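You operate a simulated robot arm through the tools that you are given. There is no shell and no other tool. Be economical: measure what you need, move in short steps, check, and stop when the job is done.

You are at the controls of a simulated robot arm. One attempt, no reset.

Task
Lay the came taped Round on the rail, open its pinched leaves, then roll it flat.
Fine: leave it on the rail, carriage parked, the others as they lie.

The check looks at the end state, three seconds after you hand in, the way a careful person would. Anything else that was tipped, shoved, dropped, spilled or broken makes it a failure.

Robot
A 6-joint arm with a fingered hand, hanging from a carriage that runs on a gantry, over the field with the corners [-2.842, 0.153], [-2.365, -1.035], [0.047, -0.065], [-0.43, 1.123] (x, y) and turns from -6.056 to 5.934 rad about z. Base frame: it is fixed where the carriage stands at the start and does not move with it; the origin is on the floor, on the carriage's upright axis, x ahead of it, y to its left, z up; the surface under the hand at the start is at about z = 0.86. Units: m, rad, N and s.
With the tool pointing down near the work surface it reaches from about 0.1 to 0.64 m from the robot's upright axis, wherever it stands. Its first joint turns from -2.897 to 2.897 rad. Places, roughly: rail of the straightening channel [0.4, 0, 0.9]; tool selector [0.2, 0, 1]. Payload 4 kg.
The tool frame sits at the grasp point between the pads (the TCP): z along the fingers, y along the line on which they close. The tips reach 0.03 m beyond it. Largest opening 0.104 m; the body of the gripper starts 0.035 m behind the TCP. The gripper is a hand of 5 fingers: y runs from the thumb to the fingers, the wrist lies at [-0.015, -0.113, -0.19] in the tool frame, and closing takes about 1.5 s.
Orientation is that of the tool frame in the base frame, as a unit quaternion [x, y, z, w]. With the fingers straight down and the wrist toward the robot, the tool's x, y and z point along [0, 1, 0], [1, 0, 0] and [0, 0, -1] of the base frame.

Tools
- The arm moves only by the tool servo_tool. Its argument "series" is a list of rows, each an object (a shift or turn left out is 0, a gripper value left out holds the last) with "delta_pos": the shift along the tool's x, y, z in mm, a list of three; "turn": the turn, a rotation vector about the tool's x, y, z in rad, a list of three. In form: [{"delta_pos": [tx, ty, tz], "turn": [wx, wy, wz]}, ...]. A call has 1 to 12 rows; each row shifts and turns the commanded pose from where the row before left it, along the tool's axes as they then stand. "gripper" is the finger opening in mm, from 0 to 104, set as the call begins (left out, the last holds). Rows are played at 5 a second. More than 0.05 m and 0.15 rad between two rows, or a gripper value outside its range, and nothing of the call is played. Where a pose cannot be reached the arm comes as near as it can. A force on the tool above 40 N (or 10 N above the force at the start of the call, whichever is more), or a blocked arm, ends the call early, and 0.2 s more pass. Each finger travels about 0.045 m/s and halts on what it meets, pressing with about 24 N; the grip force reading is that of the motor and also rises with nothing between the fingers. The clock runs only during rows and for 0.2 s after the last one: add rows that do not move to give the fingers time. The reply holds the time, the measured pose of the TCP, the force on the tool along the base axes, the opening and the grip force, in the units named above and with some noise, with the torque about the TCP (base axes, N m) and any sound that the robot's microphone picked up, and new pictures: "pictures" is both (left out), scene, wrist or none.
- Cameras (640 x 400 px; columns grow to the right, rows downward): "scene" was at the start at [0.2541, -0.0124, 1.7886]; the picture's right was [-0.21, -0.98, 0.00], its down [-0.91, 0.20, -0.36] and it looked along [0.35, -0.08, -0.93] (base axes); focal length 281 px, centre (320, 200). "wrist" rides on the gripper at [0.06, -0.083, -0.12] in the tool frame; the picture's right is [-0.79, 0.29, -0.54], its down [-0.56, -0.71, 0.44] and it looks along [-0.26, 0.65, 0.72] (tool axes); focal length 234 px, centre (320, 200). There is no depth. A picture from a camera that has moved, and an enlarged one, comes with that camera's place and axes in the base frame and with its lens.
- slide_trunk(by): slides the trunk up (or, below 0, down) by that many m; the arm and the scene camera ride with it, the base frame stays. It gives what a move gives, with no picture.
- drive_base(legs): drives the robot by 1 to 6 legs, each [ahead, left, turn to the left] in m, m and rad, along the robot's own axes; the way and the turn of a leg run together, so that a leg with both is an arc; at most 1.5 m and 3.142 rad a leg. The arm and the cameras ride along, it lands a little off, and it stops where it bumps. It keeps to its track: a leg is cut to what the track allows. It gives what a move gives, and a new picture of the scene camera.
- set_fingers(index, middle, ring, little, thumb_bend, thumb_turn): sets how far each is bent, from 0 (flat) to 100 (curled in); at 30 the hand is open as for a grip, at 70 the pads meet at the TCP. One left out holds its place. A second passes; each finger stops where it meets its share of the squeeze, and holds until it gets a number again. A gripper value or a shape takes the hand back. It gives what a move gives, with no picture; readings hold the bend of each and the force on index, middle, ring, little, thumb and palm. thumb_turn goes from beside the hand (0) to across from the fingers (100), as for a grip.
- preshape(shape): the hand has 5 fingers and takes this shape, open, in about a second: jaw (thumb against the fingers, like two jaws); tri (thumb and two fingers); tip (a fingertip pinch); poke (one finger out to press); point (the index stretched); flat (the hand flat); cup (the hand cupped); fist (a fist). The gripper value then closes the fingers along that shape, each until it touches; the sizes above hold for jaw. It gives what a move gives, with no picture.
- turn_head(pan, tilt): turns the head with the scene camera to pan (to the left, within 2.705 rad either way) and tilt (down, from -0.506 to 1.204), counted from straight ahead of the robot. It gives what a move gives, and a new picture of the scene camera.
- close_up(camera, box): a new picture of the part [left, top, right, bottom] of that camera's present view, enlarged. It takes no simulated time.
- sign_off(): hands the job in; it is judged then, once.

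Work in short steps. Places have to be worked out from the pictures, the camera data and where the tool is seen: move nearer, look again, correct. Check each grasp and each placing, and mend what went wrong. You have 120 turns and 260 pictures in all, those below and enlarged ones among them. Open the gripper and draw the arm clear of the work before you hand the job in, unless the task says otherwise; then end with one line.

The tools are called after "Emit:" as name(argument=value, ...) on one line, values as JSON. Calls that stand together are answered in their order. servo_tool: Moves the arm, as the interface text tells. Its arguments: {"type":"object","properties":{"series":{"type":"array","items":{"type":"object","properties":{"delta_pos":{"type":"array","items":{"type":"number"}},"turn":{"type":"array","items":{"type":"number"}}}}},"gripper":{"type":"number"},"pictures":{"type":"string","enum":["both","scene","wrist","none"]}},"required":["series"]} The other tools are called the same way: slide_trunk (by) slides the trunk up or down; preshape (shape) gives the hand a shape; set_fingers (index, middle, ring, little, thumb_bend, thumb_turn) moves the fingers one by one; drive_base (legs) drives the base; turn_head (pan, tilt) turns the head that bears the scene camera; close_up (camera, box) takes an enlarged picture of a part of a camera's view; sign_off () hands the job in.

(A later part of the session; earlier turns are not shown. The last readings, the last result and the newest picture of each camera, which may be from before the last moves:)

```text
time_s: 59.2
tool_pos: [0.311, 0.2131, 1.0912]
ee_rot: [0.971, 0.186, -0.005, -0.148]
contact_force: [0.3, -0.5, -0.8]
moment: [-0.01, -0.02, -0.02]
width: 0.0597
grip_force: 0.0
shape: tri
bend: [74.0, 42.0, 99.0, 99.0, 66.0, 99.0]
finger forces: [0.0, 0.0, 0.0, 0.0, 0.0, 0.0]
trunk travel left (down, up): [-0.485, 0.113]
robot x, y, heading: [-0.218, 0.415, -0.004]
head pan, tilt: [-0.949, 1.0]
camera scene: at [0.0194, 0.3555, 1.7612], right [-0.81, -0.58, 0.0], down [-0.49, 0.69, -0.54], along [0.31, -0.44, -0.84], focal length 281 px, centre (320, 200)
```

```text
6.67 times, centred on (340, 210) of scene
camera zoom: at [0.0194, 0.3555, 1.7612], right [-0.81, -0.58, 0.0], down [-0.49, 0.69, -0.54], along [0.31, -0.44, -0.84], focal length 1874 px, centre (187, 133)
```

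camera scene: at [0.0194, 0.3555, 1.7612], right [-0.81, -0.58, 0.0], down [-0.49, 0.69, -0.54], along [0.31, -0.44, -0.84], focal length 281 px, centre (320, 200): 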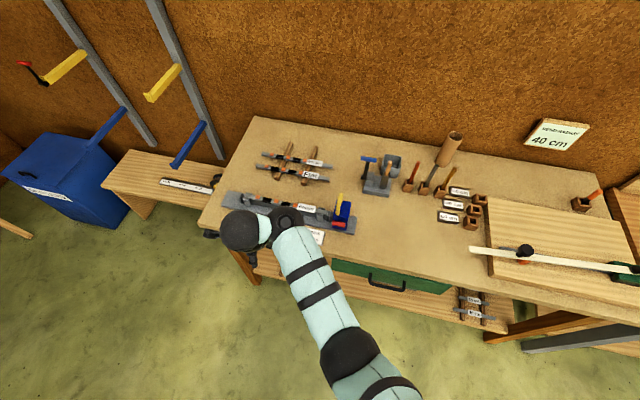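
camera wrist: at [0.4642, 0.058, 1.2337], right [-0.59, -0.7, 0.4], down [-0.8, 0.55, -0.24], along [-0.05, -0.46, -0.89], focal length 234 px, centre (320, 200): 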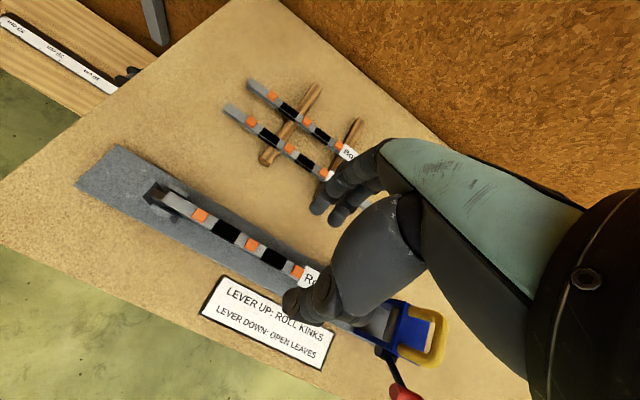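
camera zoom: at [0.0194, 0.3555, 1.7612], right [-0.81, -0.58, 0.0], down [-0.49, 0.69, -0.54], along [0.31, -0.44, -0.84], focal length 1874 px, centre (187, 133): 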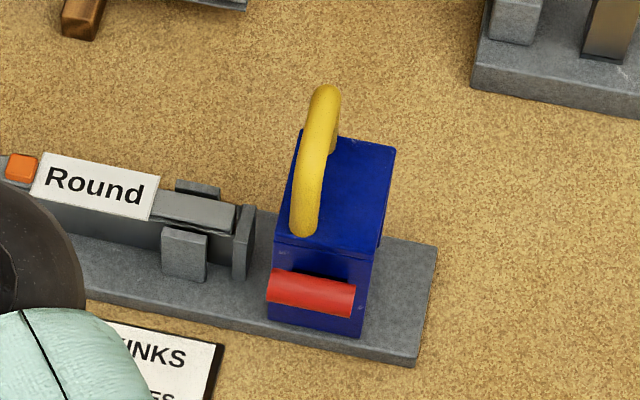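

The red bar on a black arm at the carriage's front is the lever; I need to see whether it's up or down. Back away and lower the trunk for a side view.

Emit:
drive_base(legs=[[-0.112, 0.3, 0]])

Emit:
slide_trunk(by=-0.4)

Emit:
turn_head(pan=-0.9, tilt=0.45)

```text
time_s: 61.3
tool_pos: [0.1981, 0.5088, 1.0912]
ee_rot: [0.972, 0.184, -0.005, -0.148]
contact_force: [-0.3, -0.2, 0.3]
moment: [-0.02, 0.0, 0.0]
width: 0.0596
grip_force: 0.1
shape: tri
bend: [74.0, 42.0, 99.0, 99.0, 66.0, 99.0]
finger forces: [0.0, 0.0, 0.1, 0.1, 0.0, 0.0]
trunk travel left (down, up): [-0.485, 0.113]
robot x, y, heading: [-0.3306, 0.7106, -0.006]
head pan, tilt: [-0.949, 1.0]
camera scene: at [-0.0921, 0.653, 1.7612], right [-0.82, -0.58, 0.0], down [-0.49, 0.69, -0.54], along [0.31, -0.44, -0.84], focal length 281 px, centre (320, 200)
```

scene: 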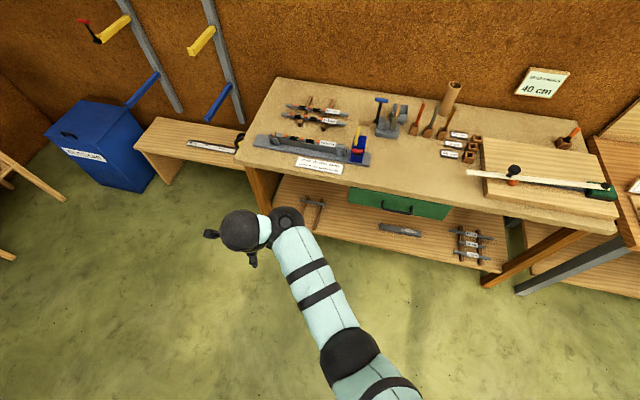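

```text
time_s: 65.2
tool_pos: [0.1984, 0.5089, 0.6911]
ee_rot: [0.972, 0.184, -0.004, -0.148]
contact_force: [0.2, 0.1, 0.1]
moment: [-0.02, -0.02, -0.04]
width: 0.0596
grip_force: 0.1
shape: tri
bend: [74.0, 42.0, 99.0, 99.0, 66.0, 99.0]
finger forces: [0.1, 0.1, 0.1, 0.1, 0.0, 0.0]
trunk travel left (down, up): [-0.085, 0.513]
robot x, y, heading: [-0.3356, 0.7116, -0.002]
head pan, tilt: [-0.949, 1.0]
```

```text
time_s: 66.1
tool_pos: [0.1976, 0.5082, 0.6908]
ee_rot: [0.972, 0.184, -0.003, -0.148]
contact_force: [0.3, 0.4, -0.1]
moment: [-0.02, -0.02, 0.06]
width: 0.0599
grip_force: 0.1
shape: tri
bend: [74.0, 42.0, 99.0, 99.0, 66.0, 99.0]
finger forces: [0.0, 0.0, 0.0, 0.0, 0.1, 0.1]
trunk travel left (down, up): [-0.085, 0.513]
robot x, y, heading: [-0.335, 0.71, -0.001]
head pan, tilt: [-0.901, 0.45]
camera scene: at [-0.0757, 0.6375, 1.4067], right [-0.79, -0.62, 0.0], down [-0.27, 0.34, -0.9], along [0.56, -0.71, -0.44], focal length 281 px, centre (320, 200)
```

scene: 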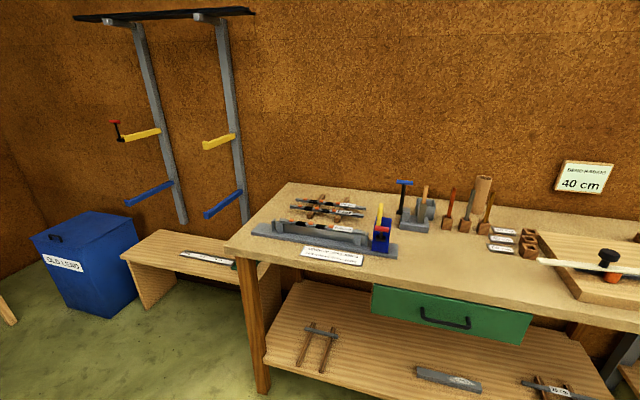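

Emit:
close_up(camera="scene", box=[350, 190, 420, 265])

Emit:
close_up(camera="scene", box=[240, 190, 410, 270])

```text
5.33 times, centred on (385, 228) of scene
camera zoom: at [-0.0757, 0.6375, 1.4067], right [-0.79, -0.62, 0.0], down [-0.27, 0.34, -0.9], along [0.56, -0.71, -0.44], focal length 1499 px, centre (-27, 53)
```

zoom: 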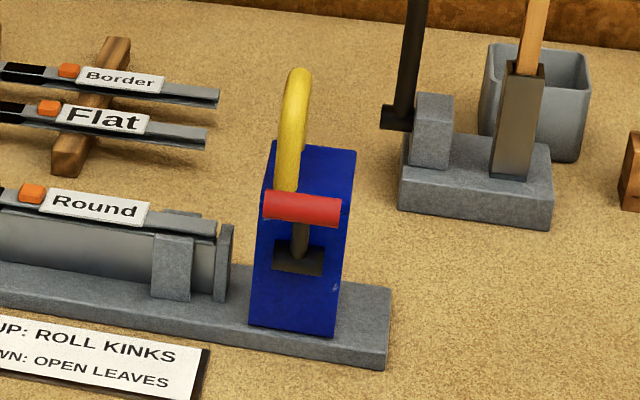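

```text
3.76 times, centred on (325, 230) of scene
camera zoom: at [-0.0757, 0.6375, 1.4067], right [-0.79, -0.62, 0.0], down [-0.27, 0.34, -0.9], along [0.56, -0.71, -0.44], focal length 1058 px, centre (301, 87)
```

zoom: 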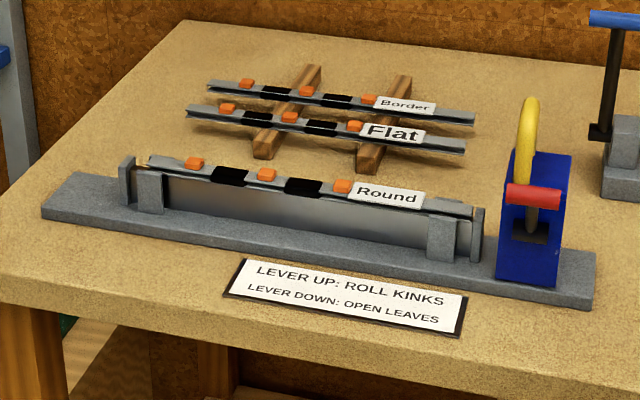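

The lever is UP (stem angled up, red bar at about (0.212,-0.010,0.983)); so first push it down. I'll restore trunk height and turn the hand to near its natural yaw (closing along the rail), in free space.

Emit:
slide_trunk(by=0.44)

Emit:
servo_tool(series=[{"turn": [-0.15, 0, 0], "delta_pos": [0, 0, -20]}, {"turn": [-0.15, 0, 0], "delta_pos": [-10, 0, -20]}, {"turn": [0, 0, -0.145]}, {"turn": [0, 0, -0.145]}, {"turn": [0, 0, -0.145]}, {"turn": [0, 0, -0.145]}, {"turn": [0, 0, -0.145]}, {"turn": [0, 0, -0.145]}, {"turn": [0, 0, -0.145]}, {"turn": [0, 0, -0.145]}, {"turn": [0, 0, -0.145]}, {"turn": [0, 0, -0.145]}], pictures="scene")

```text
refused: 0.44 is not a number from -0.4 to 0.4
```

```text
time_s: 68.7
tool_pos: [0.2061, 0.4994, 0.7156]
ee_rot: [0.613, 0.789, 0.019, 0.016]
contact_force: [-0.8, -0.2, 0.4]
moment: [0.03, 0.01, -0.05]
width: 0.0595
grip_force: 0.1
shape: tri
bend: [74.0, 42.0, 99.0, 99.0, 66.0, 99.0]
finger forces: [0.0, 0.0, 0.0, 0.0, 0.0, 0.0]
out of reach, approached as far as the arm can: row 1, 2, 3, 4, 8, 9, 10, 11, 12
trunk travel left (down, up): [-0.085, 0.513]
robot x, y, heading: [-0.3299, 0.7111, -0.006]
head pan, tilt: [-0.901, 0.45]
camera scene: at [-0.0754, 0.6373, 1.4069], right [-0.79, -0.62, 0.0], down [-0.27, 0.34, -0.9], along [0.56, -0.71, -0.43], focal length 281 px, centre (320, 200)
```

scene: 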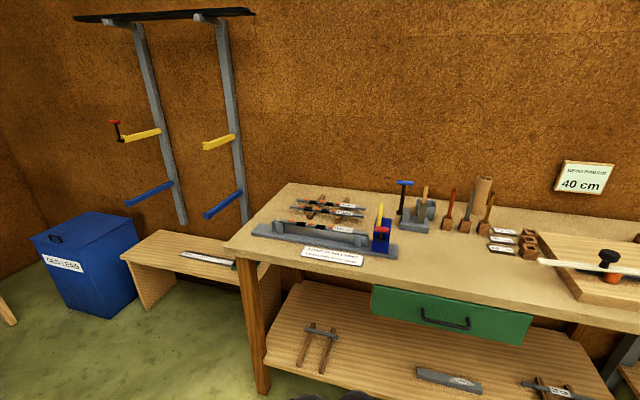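

Raise the trunk first (limit 0.4), then swing the hand in front of the robot.

Emit:
slide_trunk(by=0.4)

Emit:
servo_tool(series=[{"delta_pos": [40, -7, 0], "turn": [0, 0, -0.013]}, {"delta_pos": [40, -7, 0], "turn": [0, 0, -0.013]}, {"delta_pos": [40, -7, 0], "turn": [0, 0, -0.013]}, {"delta_pos": [40, -7, 0], "turn": [0, 0, -0.013]}, {"delta_pos": [40, -7, 0], "turn": [0, 0, -0.013]}, {"delta_pos": [40, -7, 0], "turn": [0, 0, -0.013]}, {"delta_pos": [40, -7, 0], "turn": [0, 0, -0.013]}, {"delta_pos": [40, -7, 0], "turn": [0, 0, -0.013]}, {"delta_pos": [40, -7, 0], "turn": [0, 0, -0.013]}, {"delta_pos": [30, -7, 0], "turn": [0, 0, -0.013]}, {}], pictures="none")

Emit:
preshape(shape="jaw")

```text
time_s: 72.5
tool_pos: [0.2041, 0.5012, 1.1161]
ee_rot: [0.614, 0.789, 0.017, 0.015]
contact_force: [0.3, 0.0, -0.3]
moment: [0.02, 0.0, -0.04]
width: 0.0598
grip_force: 0.1
shape: tri
bend: [74.0, 42.0, 99.0, 99.0, 66.0, 99.0]
finger forces: [0.0, 0.0, 0.1, 0.0, 0.0, 0.0]
trunk travel left (down, up): [-0.485, 0.113]
robot x, y, heading: [-0.3335, 0.7106, -0.008]
head pan, tilt: [-0.901, 0.45]
```

```text
time_s: 75.0
tool_pos: [0.0411, 0.8546, 1.0797]
ee_rot: [0.561, 0.827, 0.017, 0.017]
contact_force: [0.2, -1.2, -0.5]
moment: [0.0, 0.02, 0.01]
width: 0.0595
grip_force: 0.0
shape: tri
bend: [74.0, 42.0, 99.0, 99.0, 66.0, 99.0]
finger forces: [0.1, 0.1, 0.1, 0.1, 0.0, 0.1]
out of reach, approached as far as the arm can: row 1, 2, 3, 4
trunk travel left (down, up): [-0.485, 0.113]
robot x, y, heading: [-0.332, 0.7105, -0.004]
head pan, tilt: [-0.901, 0.45]
```

```text
time_s: 75.8
tool_pos: [0.0433, 0.8527, 1.079]
ee_rot: [0.562, 0.827, 0.017, 0.017]
contact_force: [0.1, -0.1, 0.1]
moment: [-0.04, 0.0, -0.01]
width: 0.104
grip_force: 0.0
shape: jaw
bend: [30.0, 30.0, 30.0, 30.0, 30.0, 97.0]
finger forces: [0.1, 0.1, 0.0, 0.0, 0.0, 0.0]
trunk travel left (down, up): [-0.485, 0.113]
robot x, y, heading: [-0.3295, 0.7103, -0.004]
head pan, tilt: [-0.901, 0.45]
```

Hand is aligned (closing along the rail). Raise the trunk 0.1 and drive so the hand comes above the lever.

Emit:
slide_trunk(by=0.1)

Emit:
drive_base(legs=[[0.172, -0.85, 0]])

Emit:
turn_head(pan=0.25, tilt=1.2)

Emit:
servo_tool(series=[{}], pictures="wrist")

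```text
time_s: 77.2
tool_pos: [0.0439, 0.8542, 1.1784]
ee_rot: [0.562, 0.827, 0.017, 0.016]
contact_force: [-0.4, 0.4, 0.0]
moment: [0.01, -0.02, -0.02]
width: 0.1039
grip_force: 0.0
shape: jaw
bend: [30.0, 30.0, 30.0, 30.0, 30.0, 97.0]
finger forces: [0.1, 0.0, 0.0, 0.0, 0.1, 0.1]
trunk travel left (down, up): [-0.585, 0.013]
robot x, y, heading: [-0.3308, 0.7092, -0.003]
head pan, tilt: [-0.901, 0.45]
```

```text
time_s: 81.8
tool_pos: [0.2063, -0.0083, 1.1788]
ee_rot: [0.565, 0.825, 0.017, 0.016]
contact_force: [0.6, 0.4, 0.4]
moment: [0.02, -0.01, 0.01]
width: 0.1039
grip_force: 0.0
shape: jaw
bend: [30.0, 30.0, 30.0, 30.0, 30.0, 97.0]
finger forces: [0.0, 0.0, 0.0, 0.0, 0.1, 0.0]
trunk travel left (down, up): [-0.585, 0.013]
robot x, y, heading: [-0.1706, -0.1518, -0.01]
head pan, tilt: [-0.901, 0.45]
camera scene: at [0.086, -0.2238, 1.9068], right [-0.79, -0.61, 0.0], down [-0.27, 0.34, -0.9], along [0.55, -0.71, -0.44], focal length 281 px, centre (320, 200)
```

scene: 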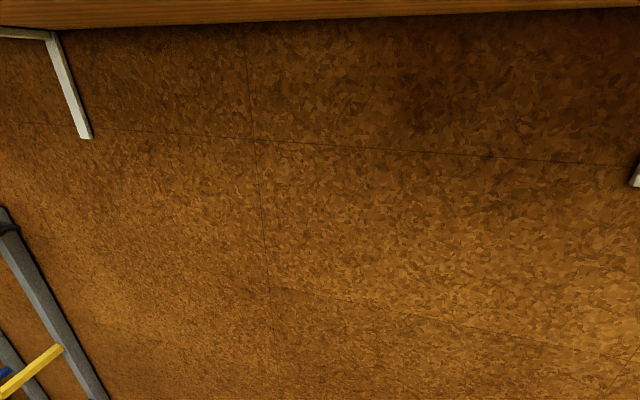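

```text
time_s: 83.2
tool_pos: [0.2054, -0.0081, 1.1787]
ee_rot: [0.565, 0.825, 0.017, 0.016]
contact_force: [-1.1, 0.1, -0.5]
moment: [-0.01, -0.01, 0.02]
width: 0.1038
grip_force: 0.1
shape: jaw
bend: [30.0, 30.0, 30.0, 30.0, 30.0, 97.0]
finger forces: [0.0, 0.1, 0.0, 0.0, 0.0, 0.0]
trunk travel left (down, up): [-0.585, 0.013]
robot x, y, heading: [-0.1714, -0.15, -0.012]
head pan, tilt: [0.25, 1.201]
camera scene: at [0.084, -0.1379, 1.8486], right [0.24, -0.97, 0.0], down [-0.91, -0.22, -0.36], along [0.35, 0.09, -0.93], focal length 281 px, centre (320, 200)
```

scene: 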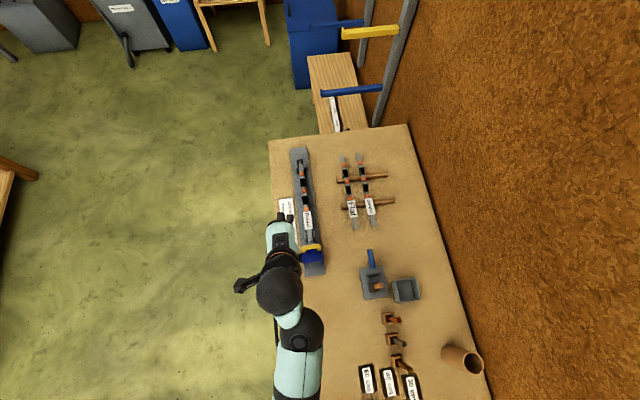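

```text
time_s: 83.6
tool_pos: [0.206, -0.009, 1.179]
ee_rot: [0.564, 0.825, 0.017, 0.017]
contact_force: [0.1, -0.2, -0.2]
moment: [0.0, 0.0, 0.01]
width: 0.104
grip_force: 0.0
shape: jaw
bend: [30.0, 30.0, 30.0, 30.0, 30.0, 97.0]
finger forces: [0.0, 0.1, 0.1, 0.0, 0.0, 0.1]
trunk travel left (down, up): [-0.585, 0.013]
robot x, y, heading: [-0.1697, -0.1447, -0.012]
head pan, tilt: [0.25, 1.201]
camera wrist: at [0.1008, 0.0177, 1.2951], right [0.53, -0.64, 0.56], down [-0.43, -0.77, -0.46], along [0.73, 0.0, -0.68], focal length 234 px, centre (320, 200)
```

wrist: 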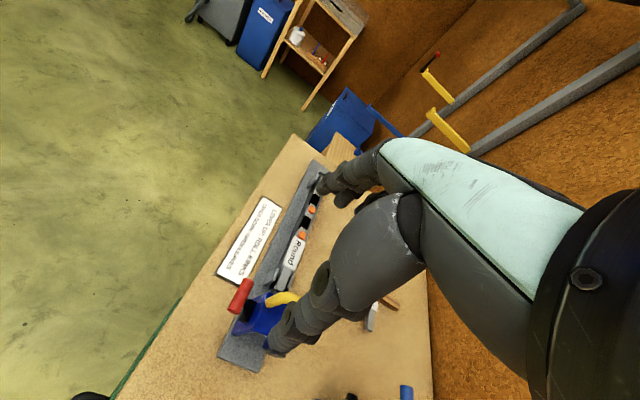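

The wrist camera confirms the bar directly beneath the TCP. Form a closed three-finger tip and descend to just above the bar.

Emit:
preshape(shape="tri")

Emit:
servo_tool(series=[{"delta_pos": [3, 0, 30]}, {"delta_pos": [3, 0, 30]}, {"delta_pos": [3, 3, 30]}, {"delta_pos": [0, 0, 25]}, {}, {}], gripper=0, pictures="wrist")

Emit:
close_up(camera="wrist", box=[180, 180, 380, 380])

```text
time_s: 84.5
tool_pos: [0.2066, -0.0078, 1.1781]
ee_rot: [0.565, 0.825, 0.017, 0.015]
contact_force: [-0.7, 0.5, 0.2]
moment: [0.02, -0.02, 0.0]
width: 0.104
grip_force: 0.1
shape: tri
bend: [30.0, 30.0, 99.0, 99.0, 30.0, 97.0]
finger forces: [0.0, 0.1, 0.0, 0.1, 0.0, 0.0]
trunk travel left (down, up): [-0.585, 0.013]
robot x, y, heading: [-0.1726, -0.149, -0.012]
head pan, tilt: [0.25, 1.201]
```

```text
time_s: 85.9
tool_pos: [0.2115, 0.0017, 1.0641]
ee_rot: [0.564, 0.825, 0.018, 0.016]
contact_force: [-0.1, 0.4, 0.2]
moment: [-0.02, -0.01, 0.0]
width: 0.0
grip_force: 4.1
shape: tri
bend: [70.0, 70.0, 99.0, 99.0, 44.0, 100.0]
finger forces: [0.1, 0.1, 0.0, 0.0, 0.0, 0.0]
trunk travel left (down, up): [-0.585, 0.013]
robot x, y, heading: [-0.1702, -0.1482, -0.009]
head pan, tilt: [0.25, 1.201]
camera wrist: at [0.1057, 0.0284, 1.18], right [0.53, -0.64, 0.56], down [-0.43, -0.77, -0.46], along [0.73, 0.0, -0.68], focal length 234 px, centre (320, 200)
```

wrist: 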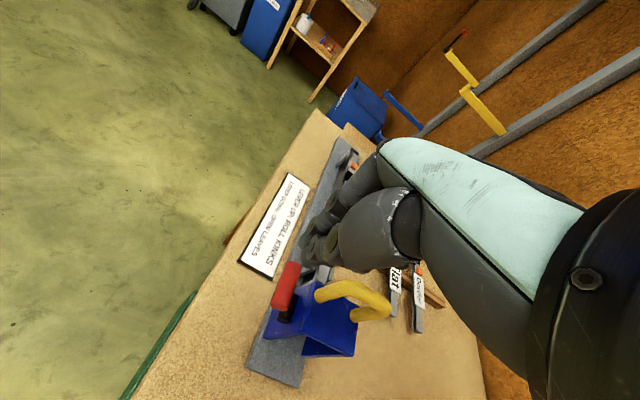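

```text
2.00 times, centred on (280, 280) of wrist
camera zoom: at [0.1057, 0.0284, 1.18], right [0.53, -0.64, 0.56], down [-0.43, -0.77, -0.46], along [0.73, 0.0, -0.68], focal length 468 px, centre (400, 40)
```

zoom: 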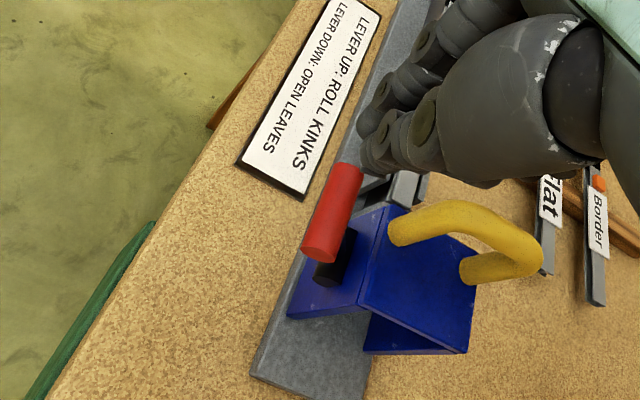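

Bar remains at (0.211,-0.012,0.98); fingertips are just above. Push down in steps.

Emit:
servo_tool(series=[{"delta_pos": [-5, -3, 20]}, {"delta_pos": [0, 0, 15]}, {"delta_pos": [1, 0, 15]}, {"delta_pos": [2, 0, 12]}, {"delta_pos": [2, 0, 10]}, {}], pictures="wrist")

Emit:
close_up(camera="wrist", box=[180, 180, 380, 380])

```text
time_s: 87.3
tool_pos: [0.2123, 0.0023, 0.9919]
ee_rot: [0.564, 0.825, 0.017, 0.016]
contact_force: [0.2, -0.2, 0.7]
moment: [-0.02, 0.01, 0.0]
width: 0.0
grip_force: 24.0
shape: tri
bend: [70.0, 70.0, 100.0, 100.0, 45.0, 100.0]
finger forces: [0.0, 0.1, 0.1, 0.0, 0.0, 0.0]
trunk travel left (down, up): [-0.585, 0.013]
robot x, y, heading: [-0.1682, -0.151, -0.009]
head pan, tilt: [0.25, 1.201]
camera wrist: at [0.1061, 0.0278, 1.1084], right [0.53, -0.64, 0.56], down [-0.43, -0.77, -0.46], along [0.73, 0.0, -0.69], focal length 234 px, centre (320, 200)
```

wrist: 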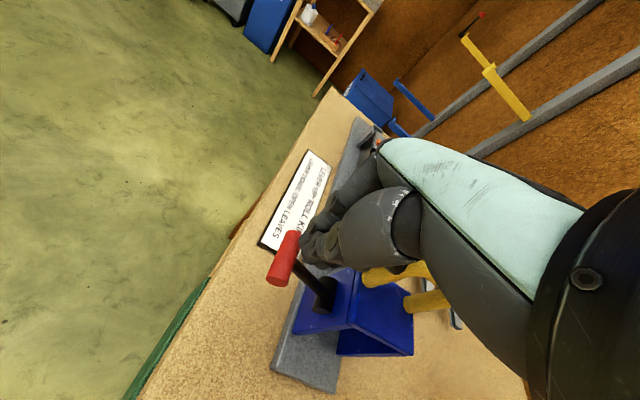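

```text
2.00 times, centred on (280, 280) of wrist
camera zoom: at [0.1061, 0.0278, 1.1084], right [0.53, -0.64, 0.56], down [-0.43, -0.77, -0.46], along [0.73, 0.0, -0.69], focal length 468 px, centre (400, 40)
```

zoom: 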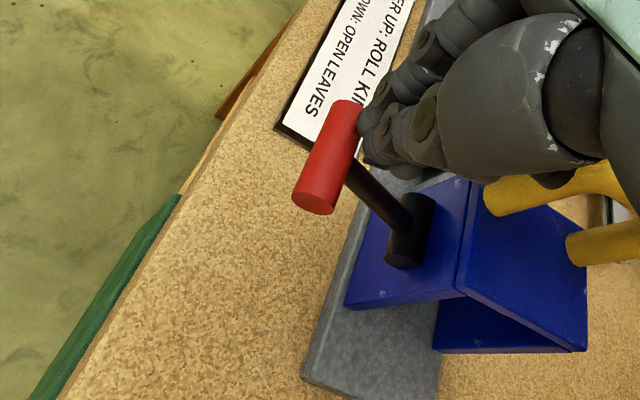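

The lever is swinging down easily (bar now ~0.95). Continue pushing down.

Emit:
servo_tool(series=[{"delta_pos": [2, 0, 15]}, {"delta_pos": [0, 0, 15]}, {"delta_pos": [0, 0, 15]}, {"delta_pos": [0, 0, 12]}, {}], pictures="wrist")

Emit:
close_up(camera="wrist", box=[180, 180, 380, 380])

```text
time_s: 88.3
tool_pos: [0.2258, 0.0046, 0.9464]
ee_rot: [0.564, 0.825, 0.028, 0.026]
contact_force: [2.0, -2.6, 13.4]
moment: [-1.57, -0.41, -0.04]
width: 0.0
grip_force: 24.5
shape: tri
bend: [70.0, 70.0, 100.0, 99.0, 45.0, 100.0]
finger forces: [0.1, 0.0, 0.1, 3.2, 0.0, 14.4]
trunk travel left (down, up): [-0.585, 0.013]
robot x, y, heading: [-0.1679, -0.1532, -0.01]
head pan, tilt: [0.25, 1.201]
stopped in row 4: the force on the tool passed its limit at 54 N (the readings are from after the stop); the commanded pose is now the measured one
camera wrist: at [0.1158, 0.0312, 1.0602], right [0.51, -0.64, 0.57], down [-0.42, -0.77, -0.48], along [0.75, 0.0, -0.66], focal length 234 px, centre (320, 200)
```

wrist: 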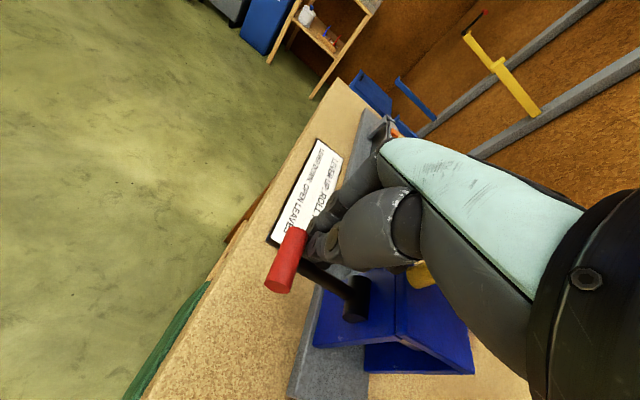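

```text
2.00 times, centred on (280, 280) of wrist
camera zoom: at [0.1158, 0.0312, 1.0602], right [0.51, -0.64, 0.57], down [-0.42, -0.77, -0.48], along [0.75, 0.0, -0.66], focal length 468 px, centre (400, 40)
```

zoom: 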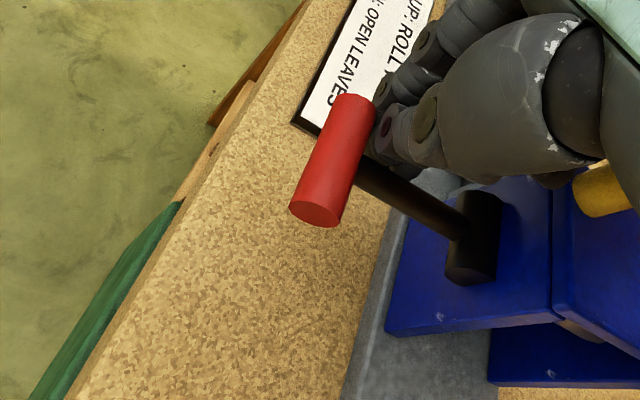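

The palm bumped the yellow handle; the lever is now about horizontal. Back up, move outward and lean the hand outward, then push on.

Emit:
servo_tool(series=[{"delta_pos": [0, 0, -20]}, {"delta_pos": [15, 0, -10]}, {"delta_pos": [15, 0, 0], "turn": [0, -0.12, 0]}, {"delta_pos": [10, 0, 0], "turn": [0, -0.12, 0]}, {"turn": [0, -0.12, 0]}, {}], pictures="wrist")

Emit:
close_up(camera="wrist", box=[180, 180, 380, 380])

```text
time_s: 88.9
tool_pos: [0.2156, 0.0006, 0.9661]
ee_rot: [0.575, 0.818, 0.016, 0.024]
contact_force: [9.6, -19.3, -9.6]
moment: [-0.6, -0.23, -0.15]
width: 0.0
grip_force: 23.6
shape: tri
bend: [70.0, 70.0, 100.0, 99.0, 45.0, 100.0]
finger forces: [38.1, 0.0, 0.0, 3.7, 0.1, 0.1]
trunk travel left (down, up): [-0.585, 0.013]
robot x, y, heading: [-0.1717, -0.1513, -0.01]
head pan, tilt: [0.25, 1.201]
stopped in row 2: the force on the tool passed its limit at 49 N (the readings are from after the stop); the commanded pose is now the measured one
camera wrist: at [0.1093, 0.0305, 1.0811], right [0.51, -0.64, 0.57], down [-0.45, -0.77, -0.46], along [0.74, -0.02, -0.68], focal length 234 px, centre (320, 200)
```

wrist: 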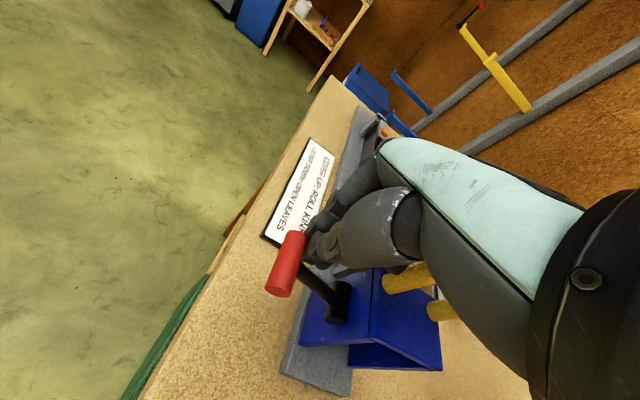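

```text
2.00 times, centred on (280, 280) of wrist
camera zoom: at [0.1093, 0.0305, 1.0811], right [0.51, -0.64, 0.57], down [-0.45, -0.77, -0.46], along [0.74, -0.02, -0.68], focal length 468 px, centre (400, 40)
```

zoom: 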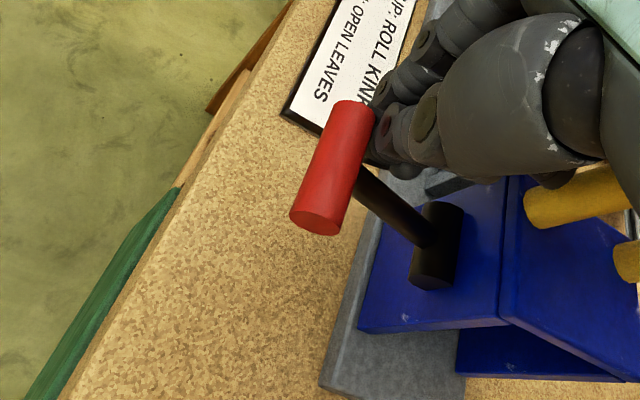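

Fingers are behind the bar; move back inward slightly and up before going outward.

Emit:
servo_tool(series=[{"delta_pos": [-8, 0, -5]}, {"delta_pos": [0, 0, -25]}, {"delta_pos": [0, 0, -30]}, {"delta_pos": [0, 0, -25]}, {}], pictures="wrist")

Emit:
close_up(camera="wrist", box=[180, 180, 380, 380])

```text
time_s: 90.1
tool_pos: [0.2115, 0.0007, 1.0544]
ee_rot: [0.571, 0.821, 0.019, 0.022]
contact_force: [0.5, 0.6, 0.0]
moment: [0.0, 0.02, -0.02]
width: 0.0001
grip_force: 23.6
shape: tri
bend: [70.0, 70.0, 100.0, 100.0, 45.0, 100.0]
finger forces: [0.1, 0.0, 0.0, 0.0, 0.1, 0.0]
trunk travel left (down, up): [-0.585, 0.013]
robot x, y, heading: [-0.1704, -0.1507, -0.013]
head pan, tilt: [0.25, 1.201]
camera wrist: at [0.1046, 0.0294, 1.1692], right [0.51, -0.64, 0.57], down [-0.44, -0.77, -0.47], along [0.74, -0.01, -0.68], focal length 234 px, centre (320, 200)
```

wrist: 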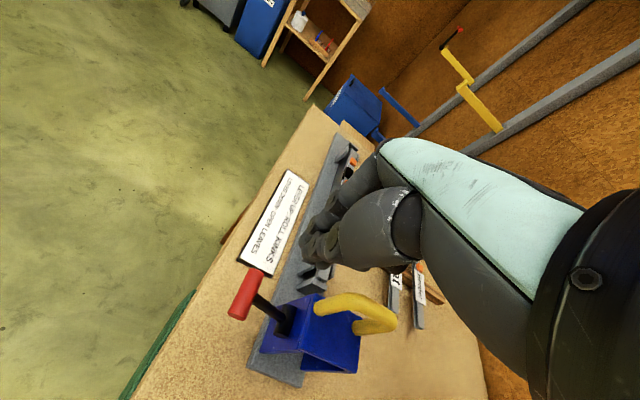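

```text
2.00 times, centred on (280, 280) of wrist
camera zoom: at [0.1046, 0.0294, 1.1692], right [0.51, -0.64, 0.57], down [-0.44, -0.77, -0.47], along [0.74, -0.01, -0.68], focal length 468 px, centre (400, 40)
```

zoom: 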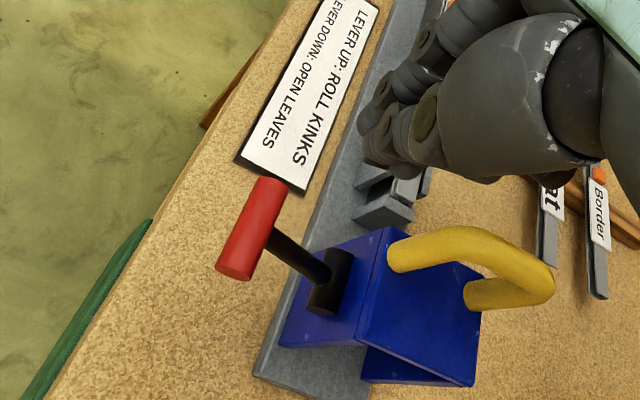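

Lever stays below horizontal (bar ~z 0.905). Lean the hand outward and position above the bar.

Emit:
servo_tool(series=[{"delta_pos": [10, -10, 0], "turn": [0, -0.12, 0]}, {"delta_pos": [10, 0, 0], "turn": [0, -0.12, 0]}, {"turn": [0, -0.12, 0]}, {}], pictures="wrist")

```text
time_s: 91.1
tool_pos: [0.1951, 0.0173, 1.0497]
ee_rot: [0.565, 0.803, -0.083, 0.17]
contact_force: [0.1, -0.4, 0.2]
moment: [-0.02, 0.03, 0.01]
width: 0.0001
grip_force: 24.0
shape: tri
bend: [70.0, 70.0, 100.0, 100.0, 45.0, 100.0]
finger forces: [0.0, 0.0, 0.0, 0.0, 0.0, 0.0]
trunk travel left (down, up): [-0.585, 0.013]
robot x, y, heading: [-0.1681, -0.1474, -0.013]
head pan, tilt: [0.25, 1.201]
camera wrist: at [0.0767, 0.0812, 1.1359], right [0.41, -0.42, 0.81], down [-0.41, -0.88, -0.24], along [0.81, -0.23, -0.53], focal length 234 px, centre (320, 200)
```

wrist: 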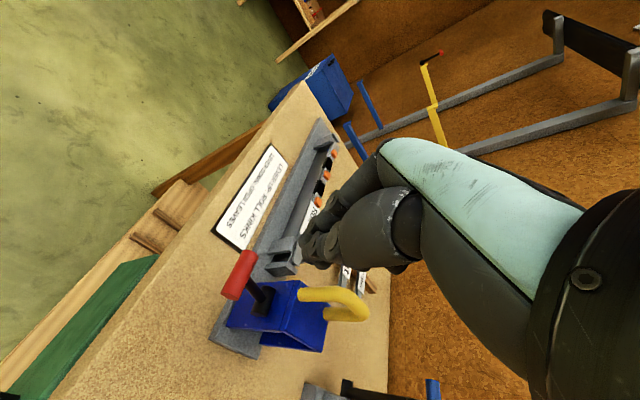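

Descend vertically onto the bar, gradually.

Emit:
servo_tool(series=[{"delta_pos": [8.6, 0, 23.5]}, {"delta_pos": [8.6, 0, 23.5]}, {"delta_pos": [8.6, 0, 23.5]}, {"delta_pos": [8.6, 0, 23.5]}, {"delta_pos": [5, 0, 14]}, {"delta_pos": [3.4, 0, 9.4]}, {"delta_pos": [3.4, 0, 9.4]}, {}], pictures="wrist")

Emit:
close_up(camera="wrist", box=[180, 180, 380, 380])

```text
time_s: 92.3
tool_pos: [0.2135, 0.0104, 0.9445]
ee_rot: [0.572, 0.797, -0.077, 0.177]
contact_force: [9.0, -12.1, 16.8]
moment: [-0.17, -0.05, 0.04]
width: 0.0
grip_force: 23.1
shape: tri
bend: [70.0, 70.0, 100.0, 100.0, 47.0, 100.0]
finger forces: [0.0, 0.0, 0.1, 0.0, 1.2, 0.0]
trunk travel left (down, up): [-0.585, 0.013]
robot x, y, heading: [-0.1677, -0.1493, -0.018]
head pan, tilt: [0.25, 1.201]
stopped in row 6: the force on the tool passed its limit at 45 N (the readings are from after the stop); the commanded pose is now the measured one
camera wrist: at [0.0938, 0.0769, 1.0271], right [0.39, -0.43, 0.82], down [-0.42, -0.87, -0.25], along [0.82, -0.25, -0.52], focal length 234 px, centre (320, 200)
```

wrist: 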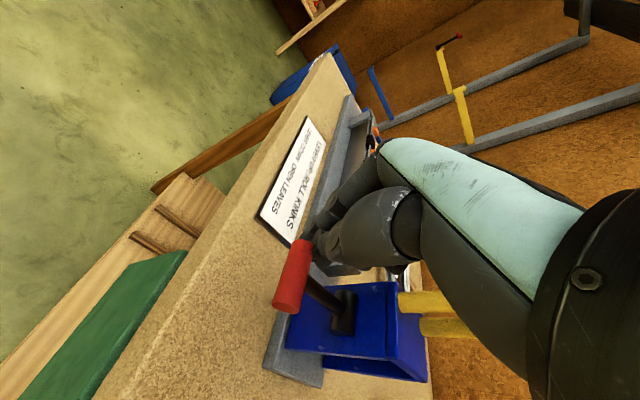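

```text
2.00 times, centred on (280, 280) of wrist
camera zoom: at [0.0938, 0.0769, 1.0271], right [0.39, -0.43, 0.82], down [-0.42, -0.87, -0.25], along [0.82, -0.25, -0.52], focal length 468 px, centre (400, 40)
```

zoom: 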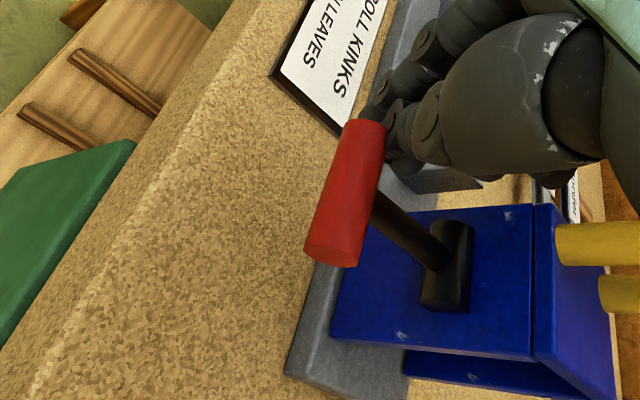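

Force rose to 45 N with the bar around z 0.90—likely at its lower stop. Raise and verify.

Emit:
servo_tool(series=[{"delta_pos": [-4, 0, -20]}, {"delta_pos": [-8.6, 0, -23.5]}, {"delta_pos": [-8.6, 0, -23.5]}, {"delta_pos": [-8.6, 0, -23.5]}, {"delta_pos": [-8.6, 0, -23.5]}, {}], pictures="wrist")

Emit:
close_up(camera="wrist", box=[180, 180, 380, 380])

```text
time_s: 93.7
tool_pos: [0.1995, 0.019, 1.0617]
ee_rot: [0.569, 0.8, -0.079, 0.174]
contact_force: [-0.4, 0.3, 0.4]
moment: [-0.01, -0.04, 0.02]
width: 0.0001
grip_force: 24.6
shape: tri
bend: [70.0, 70.0, 100.0, 100.0, 47.0, 100.0]
finger forces: [0.1, 0.0, 0.0, 0.0, 0.0, 0.1]
trunk travel left (down, up): [-0.585, 0.013]
robot x, y, heading: [-0.1703, -0.1514, -0.012]
head pan, tilt: [0.25, 1.201]
camera wrist: at [0.0803, 0.0827, 1.1463], right [0.4, -0.42, 0.81], down [-0.42, -0.87, -0.25], along [0.82, -0.24, -0.53], focal length 234 px, centre (320, 200)
```

wrist: 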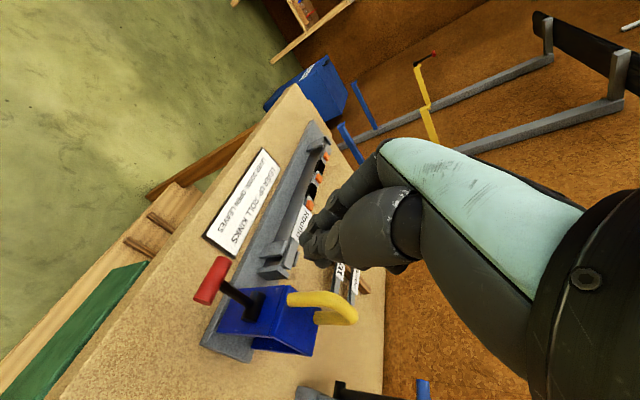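

```text
2.00 times, centred on (280, 280) of wrist
camera zoom: at [0.0803, 0.0827, 1.1463], right [0.4, -0.42, 0.81], down [-0.42, -0.87, -0.25], along [0.82, -0.24, -0.53], focal length 468 px, centre (400, 40)
```

zoom: 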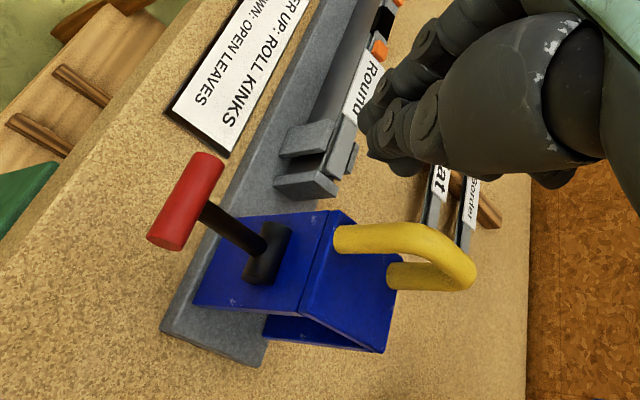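

I need certainty on the lever state before running the carriage; back off for a side view like before.

Emit:
drive_base(legs=[[-0.2, 0.75, 0]])

Emit:
slide_trunk(by=-0.4)

Emit:
turn_head(pan=-0.8, tilt=0.5)

Emit:
close_up(camera="scene", box=[180, 150, 420, 300])

```text
time_s: 97.8
tool_pos: [0.0132, 0.7535, 1.0626]
ee_rot: [0.571, 0.799, -0.079, 0.174]
contact_force: [0.2, 0.0, 0.0]
moment: [0.03, -0.01, 0.01]
width: 0.0
grip_force: 24.1
shape: tri
bend: [70.0, 70.0, 100.0, 100.0, 47.0, 100.0]
finger forces: [0.0, 0.0, 0.0, 0.0, 0.1, 0.0]
trunk travel left (down, up): [-0.585, 0.013]
robot x, y, heading: [-0.3555, 0.5895, -0.014]
head pan, tilt: [0.25, 1.201]
camera scene: at [-0.102, 0.5984, 1.8486], right [0.23, -0.97, 0.0], down [-0.91, -0.22, -0.36], along [0.35, 0.08, -0.93], focal length 281 px, centre (320, 200)
```

scene: 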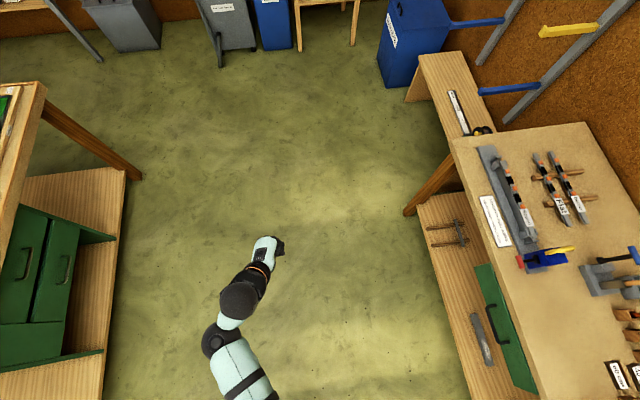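

```text
time_s: 101.7
tool_pos: [0.0139, 0.7544, 0.6609]
ee_rot: [0.57, 0.799, -0.079, 0.174]
contact_force: [-0.7, 0.2, 0.1]
moment: [0.0, 0.01, -0.01]
width: 0.0001
grip_force: 23.6
shape: tri
bend: [70.0, 70.0, 100.0, 100.0, 47.0, 100.0]
finger forces: [0.0, 0.0, 0.0, 0.1, 0.1, 0.1]
trunk travel left (down, up): [-0.185, 0.413]
robot x, y, heading: [-0.3582, 0.5922, -0.015]
head pan, tilt: [0.25, 1.201]
```

```text
time_s: 103.0
tool_pos: [0.013, 0.755, 0.663]
ee_rot: [0.57, 0.799, -0.079, 0.174]
contact_force: [0.6, 0.3, -0.7]
moment: [0.0, 0.01, 0.0]
width: 0.0
grip_force: 24.2
shape: tri
bend: [70.0, 70.0, 100.0, 100.0, 47.0, 100.0]
finger forces: [0.0, 0.0, 0.0, 0.0, 0.0, 0.0]
trunk travel left (down, up): [-0.185, 0.413]
robot x, y, heading: [-0.3546, 0.5904, -0.017]
head pan, tilt: [-0.799, 0.499]
camera scene: at [-0.0939, 0.5193, 1.5022], right [-0.73, -0.69, 0.0], down [-0.33, 0.35, -0.88], along [0.6, -0.64, -0.48], focal length 281 px, centre (320, 200)
```

scene: 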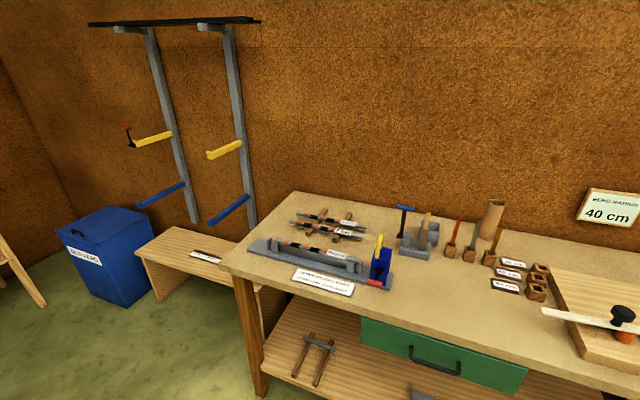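

```text
2.67 times, centred on (300, 225) of scene
camera zoom: at [-0.0939, 0.5193, 1.5022], right [-0.73, -0.69, 0.0], down [-0.33, 0.35, -0.88], along [0.6, -0.64, -0.48], focal length 750 px, centre (373, 133)
```

zoom: 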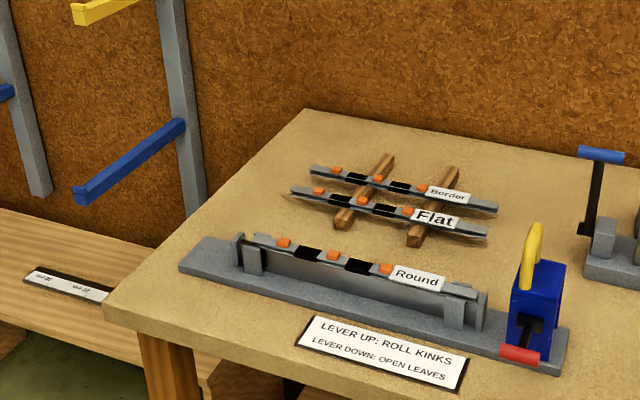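

The lever has clearly moved; zoom in for its exact angle.

Emit:
close_up(camera="scene", box=[350, 225, 410, 300])

```text
5.33 times, centred on (380, 262) of scene
camera zoom: at [-0.0939, 0.5193, 1.5022], right [-0.73, -0.69, 0.0], down [-0.33, 0.35, -0.88], along [0.6, -0.64, -0.48], focal length 1499 px, centre (0, -133)
```

zoom: 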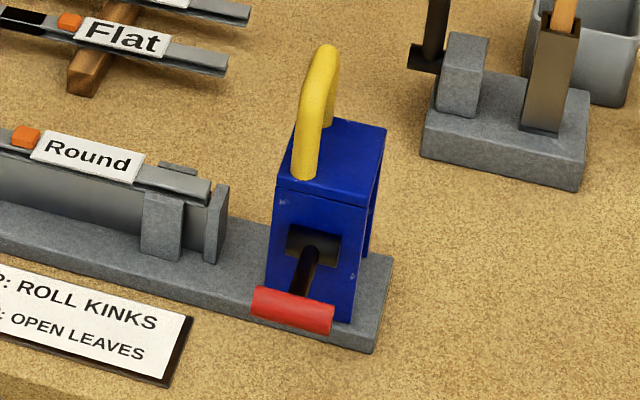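

The angle is ambiguous from above; get a lower side-on view from the right end of the bench.

Emit:
drive_base(legs=[[-0.6, -0.57, 0]])

Emit:
slide_trunk(by=-0.15)

Emit:
turn_head(pan=-0.02, tilt=0.45)

```text
time_s: 107.3
tool_pos: [-0.5887, 0.1956, 0.6619]
ee_rot: [0.569, 0.8, -0.078, 0.173]
contact_force: [0.7, 0.4, 0.5]
moment: [0.0, -0.01, 0.01]
width: 0.0
grip_force: 24.2
shape: tri
bend: [70.0, 70.0, 100.0, 100.0, 47.0, 100.0]
finger forces: [0.0, 0.0, 0.0, 0.0, 0.1, 0.0]
trunk travel left (down, up): [-0.185, 0.413]
robot x, y, heading: [-0.9577, 0.0308, -0.012]
head pan, tilt: [-0.799, 0.499]
camera scene: at [-0.696, -0.0392, 1.5023], right [-0.73, -0.69, 0.0], down [-0.33, 0.35, -0.88], along [0.6, -0.64, -0.48], focal length 281 px, centre (320, 200)
```

scene: 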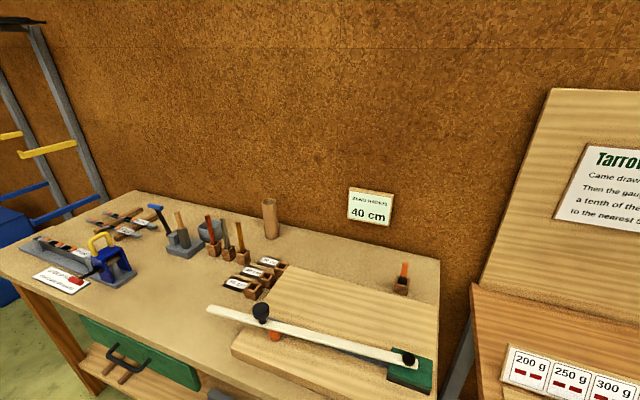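

```text
time_s: 109.1
tool_pos: [-0.5891, 0.1969, 0.5128]
ee_rot: [0.569, 0.8, -0.079, 0.174]
contact_force: [-0.5, -0.5, 0.3]
moment: [0.01, 0.01, -0.01]
width: 0.0002
grip_force: 24.0
shape: tri
bend: [70.0, 70.0, 100.0, 100.0, 47.0, 100.0]
finger forces: [0.0, 0.0, 0.0, 0.0, 0.0, 0.0]
trunk travel left (down, up): [-0.035, 0.563]
robot x, y, heading: [-0.9574, 0.0277, -0.013]
head pan, tilt: [-0.799, 0.499]
```

```text
time_s: 110.2
tool_pos: [-0.5889, 0.1969, 0.5117]
ee_rot: [0.569, 0.8, -0.079, 0.173]
contact_force: [-1.0, 0.2, 0.0]
moment: [-0.02, 0.02, -0.04]
width: 0.0
grip_force: 24.2
shape: tri
bend: [70.0, 70.0, 100.0, 100.0, 47.0, 100.0]
finger forces: [0.0, 0.1, 0.1, 0.0, 0.0, 0.0]
trunk travel left (down, up): [-0.035, 0.563]
robot x, y, heading: [-0.9622, 0.0307, -0.011]
head pan, tilt: [-0.019, 0.45]
camera scene: at [-0.6667, 0.0239, 1.3568], right [-0.03, -1.0, 0.0], down [-0.43, 0.01, -0.9], along [0.9, -0.03, -0.44], focal length 281 px, centre (320, 200)
```

scene: 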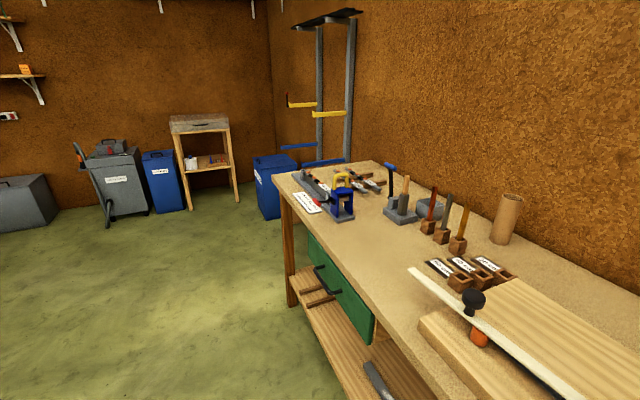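

Emit:
close_up(camera="scene", box=[290, 155, 370, 230])

```text
5.33 times, centred on (330, 192) of scene
camera zoom: at [-0.6667, 0.0239, 1.3568], right [-0.03, -1.0, 0.0], down [-0.43, 0.01, -0.9], along [0.9, -0.03, -0.44], focal length 1499 px, centre (267, 240)
```

zoom: 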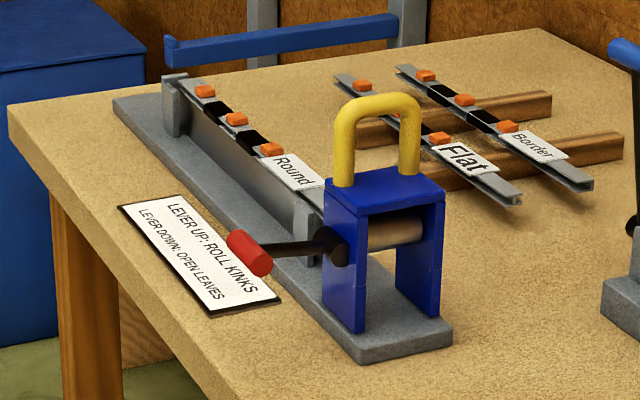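

Side-on it's clear: the lever is only horizontal (bar at v≈-0.067, z≈0.929), not down. Return with the hand placed farther out and push the bar down properly.

Emit:
slide_trunk(by=0.4)

Emit:
slide_trunk(by=0.15)

Emit:
drive_base(legs=[[0.785, -0.16, 0]])

Emit:
servo_tool(series=[{"turn": [0, -0.1, 0]}, {"turn": [0, -0.1, 0]}, {}], pictures="wrist")

```text
time_s: 114.0
tool_pos: [-0.5894, 0.1964, 0.9117]
ee_rot: [0.569, 0.8, -0.078, 0.173]
contact_force: [0.0, -0.1, 0.0]
moment: [0.02, 0.0, 0.0]
width: 0.0
grip_force: 24.1
shape: tri
bend: [70.0, 70.0, 100.0, 100.0, 47.0, 100.0]
finger forces: [0.1, 0.0, 0.0, 0.0, 0.0, 0.0]
trunk travel left (down, up): [-0.435, 0.163]
robot x, y, heading: [-0.9576, 0.0325, -0.015]
head pan, tilt: [-0.019, 0.45]
```

```text
time_s: 115.8
tool_pos: [-0.5898, 0.196, 1.062]
ee_rot: [0.569, 0.8, -0.078, 0.174]
contact_force: [0.8, 0.1, 0.7]
moment: [0.01, -0.02, 0.01]
width: 0.0
grip_force: 24.4
shape: tri
bend: [70.0, 70.0, 100.0, 100.0, 47.0, 100.0]
finger forces: [0.0, 0.0, 0.0, 0.0, 0.0, 0.0]
trunk travel left (down, up): [-0.585, 0.013]
robot x, y, heading: [-0.9612, 0.0306, -0.012]
head pan, tilt: [-0.019, 0.45]
```

```text
time_s: 120.1
tool_pos: [0.2074, 0.0217, 1.0613]
ee_rot: [0.571, 0.799, -0.08, 0.172]
contact_force: [-0.3, 0.2, -0.3]
moment: [0.01, -0.03, -0.04]
width: 0.0
grip_force: 24.3
shape: tri
bend: [70.0, 70.0, 100.0, 100.0, 47.0, 100.0]
finger forces: [0.1, 0.1, 0.0, 0.0, 0.0, 0.0]
trunk travel left (down, up): [-0.585, 0.013]
robot x, y, heading: [-0.159, -0.141, -0.017]
head pan, tilt: [-0.019, 0.45]
camera scene: at [0.1293, -0.1501, 1.9068], right [-0.04, -1.0, 0.0], down [-0.43, 0.02, -0.9], along [0.9, -0.03, -0.44], focal length 281 px, centre (320, 200)
```

scene: 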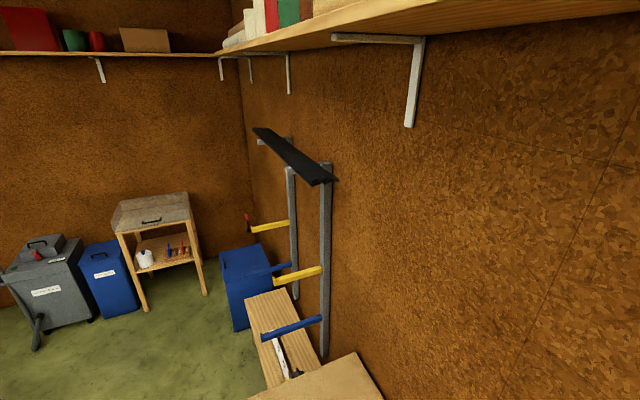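

```text
time_s: 120.9
tool_pos: [0.2078, 0.0219, 1.0616]
ee_rot: [0.56, 0.777, -0.136, 0.252]
contact_force: [-0.9, -0.8, 0.7]
moment: [0.02, 0.0, -0.01]
width: 0.0002
grip_force: 23.8
shape: tri
bend: [70.0, 70.0, 100.0, 100.0, 47.0, 100.0]
finger forces: [0.1, 0.1, 0.0, 0.0, 0.0, 0.0]
trunk travel left (down, up): [-0.585, 0.013]
robot x, y, heading: [-0.1625, -0.144, -0.015]
head pan, tilt: [-0.019, 0.45]
camera wrist: at [0.0853, 0.1028, 1.124], right [0.33, -0.27, 0.9], down [-0.42, -0.9, -0.11], along [0.84, -0.34, -0.41], focal length 234 px, centre (320, 200)
```

wrist: 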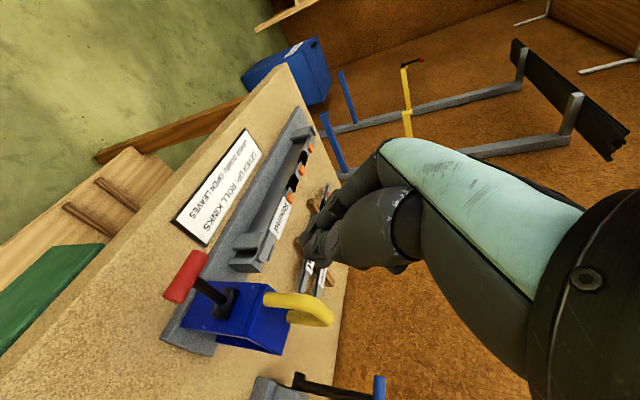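

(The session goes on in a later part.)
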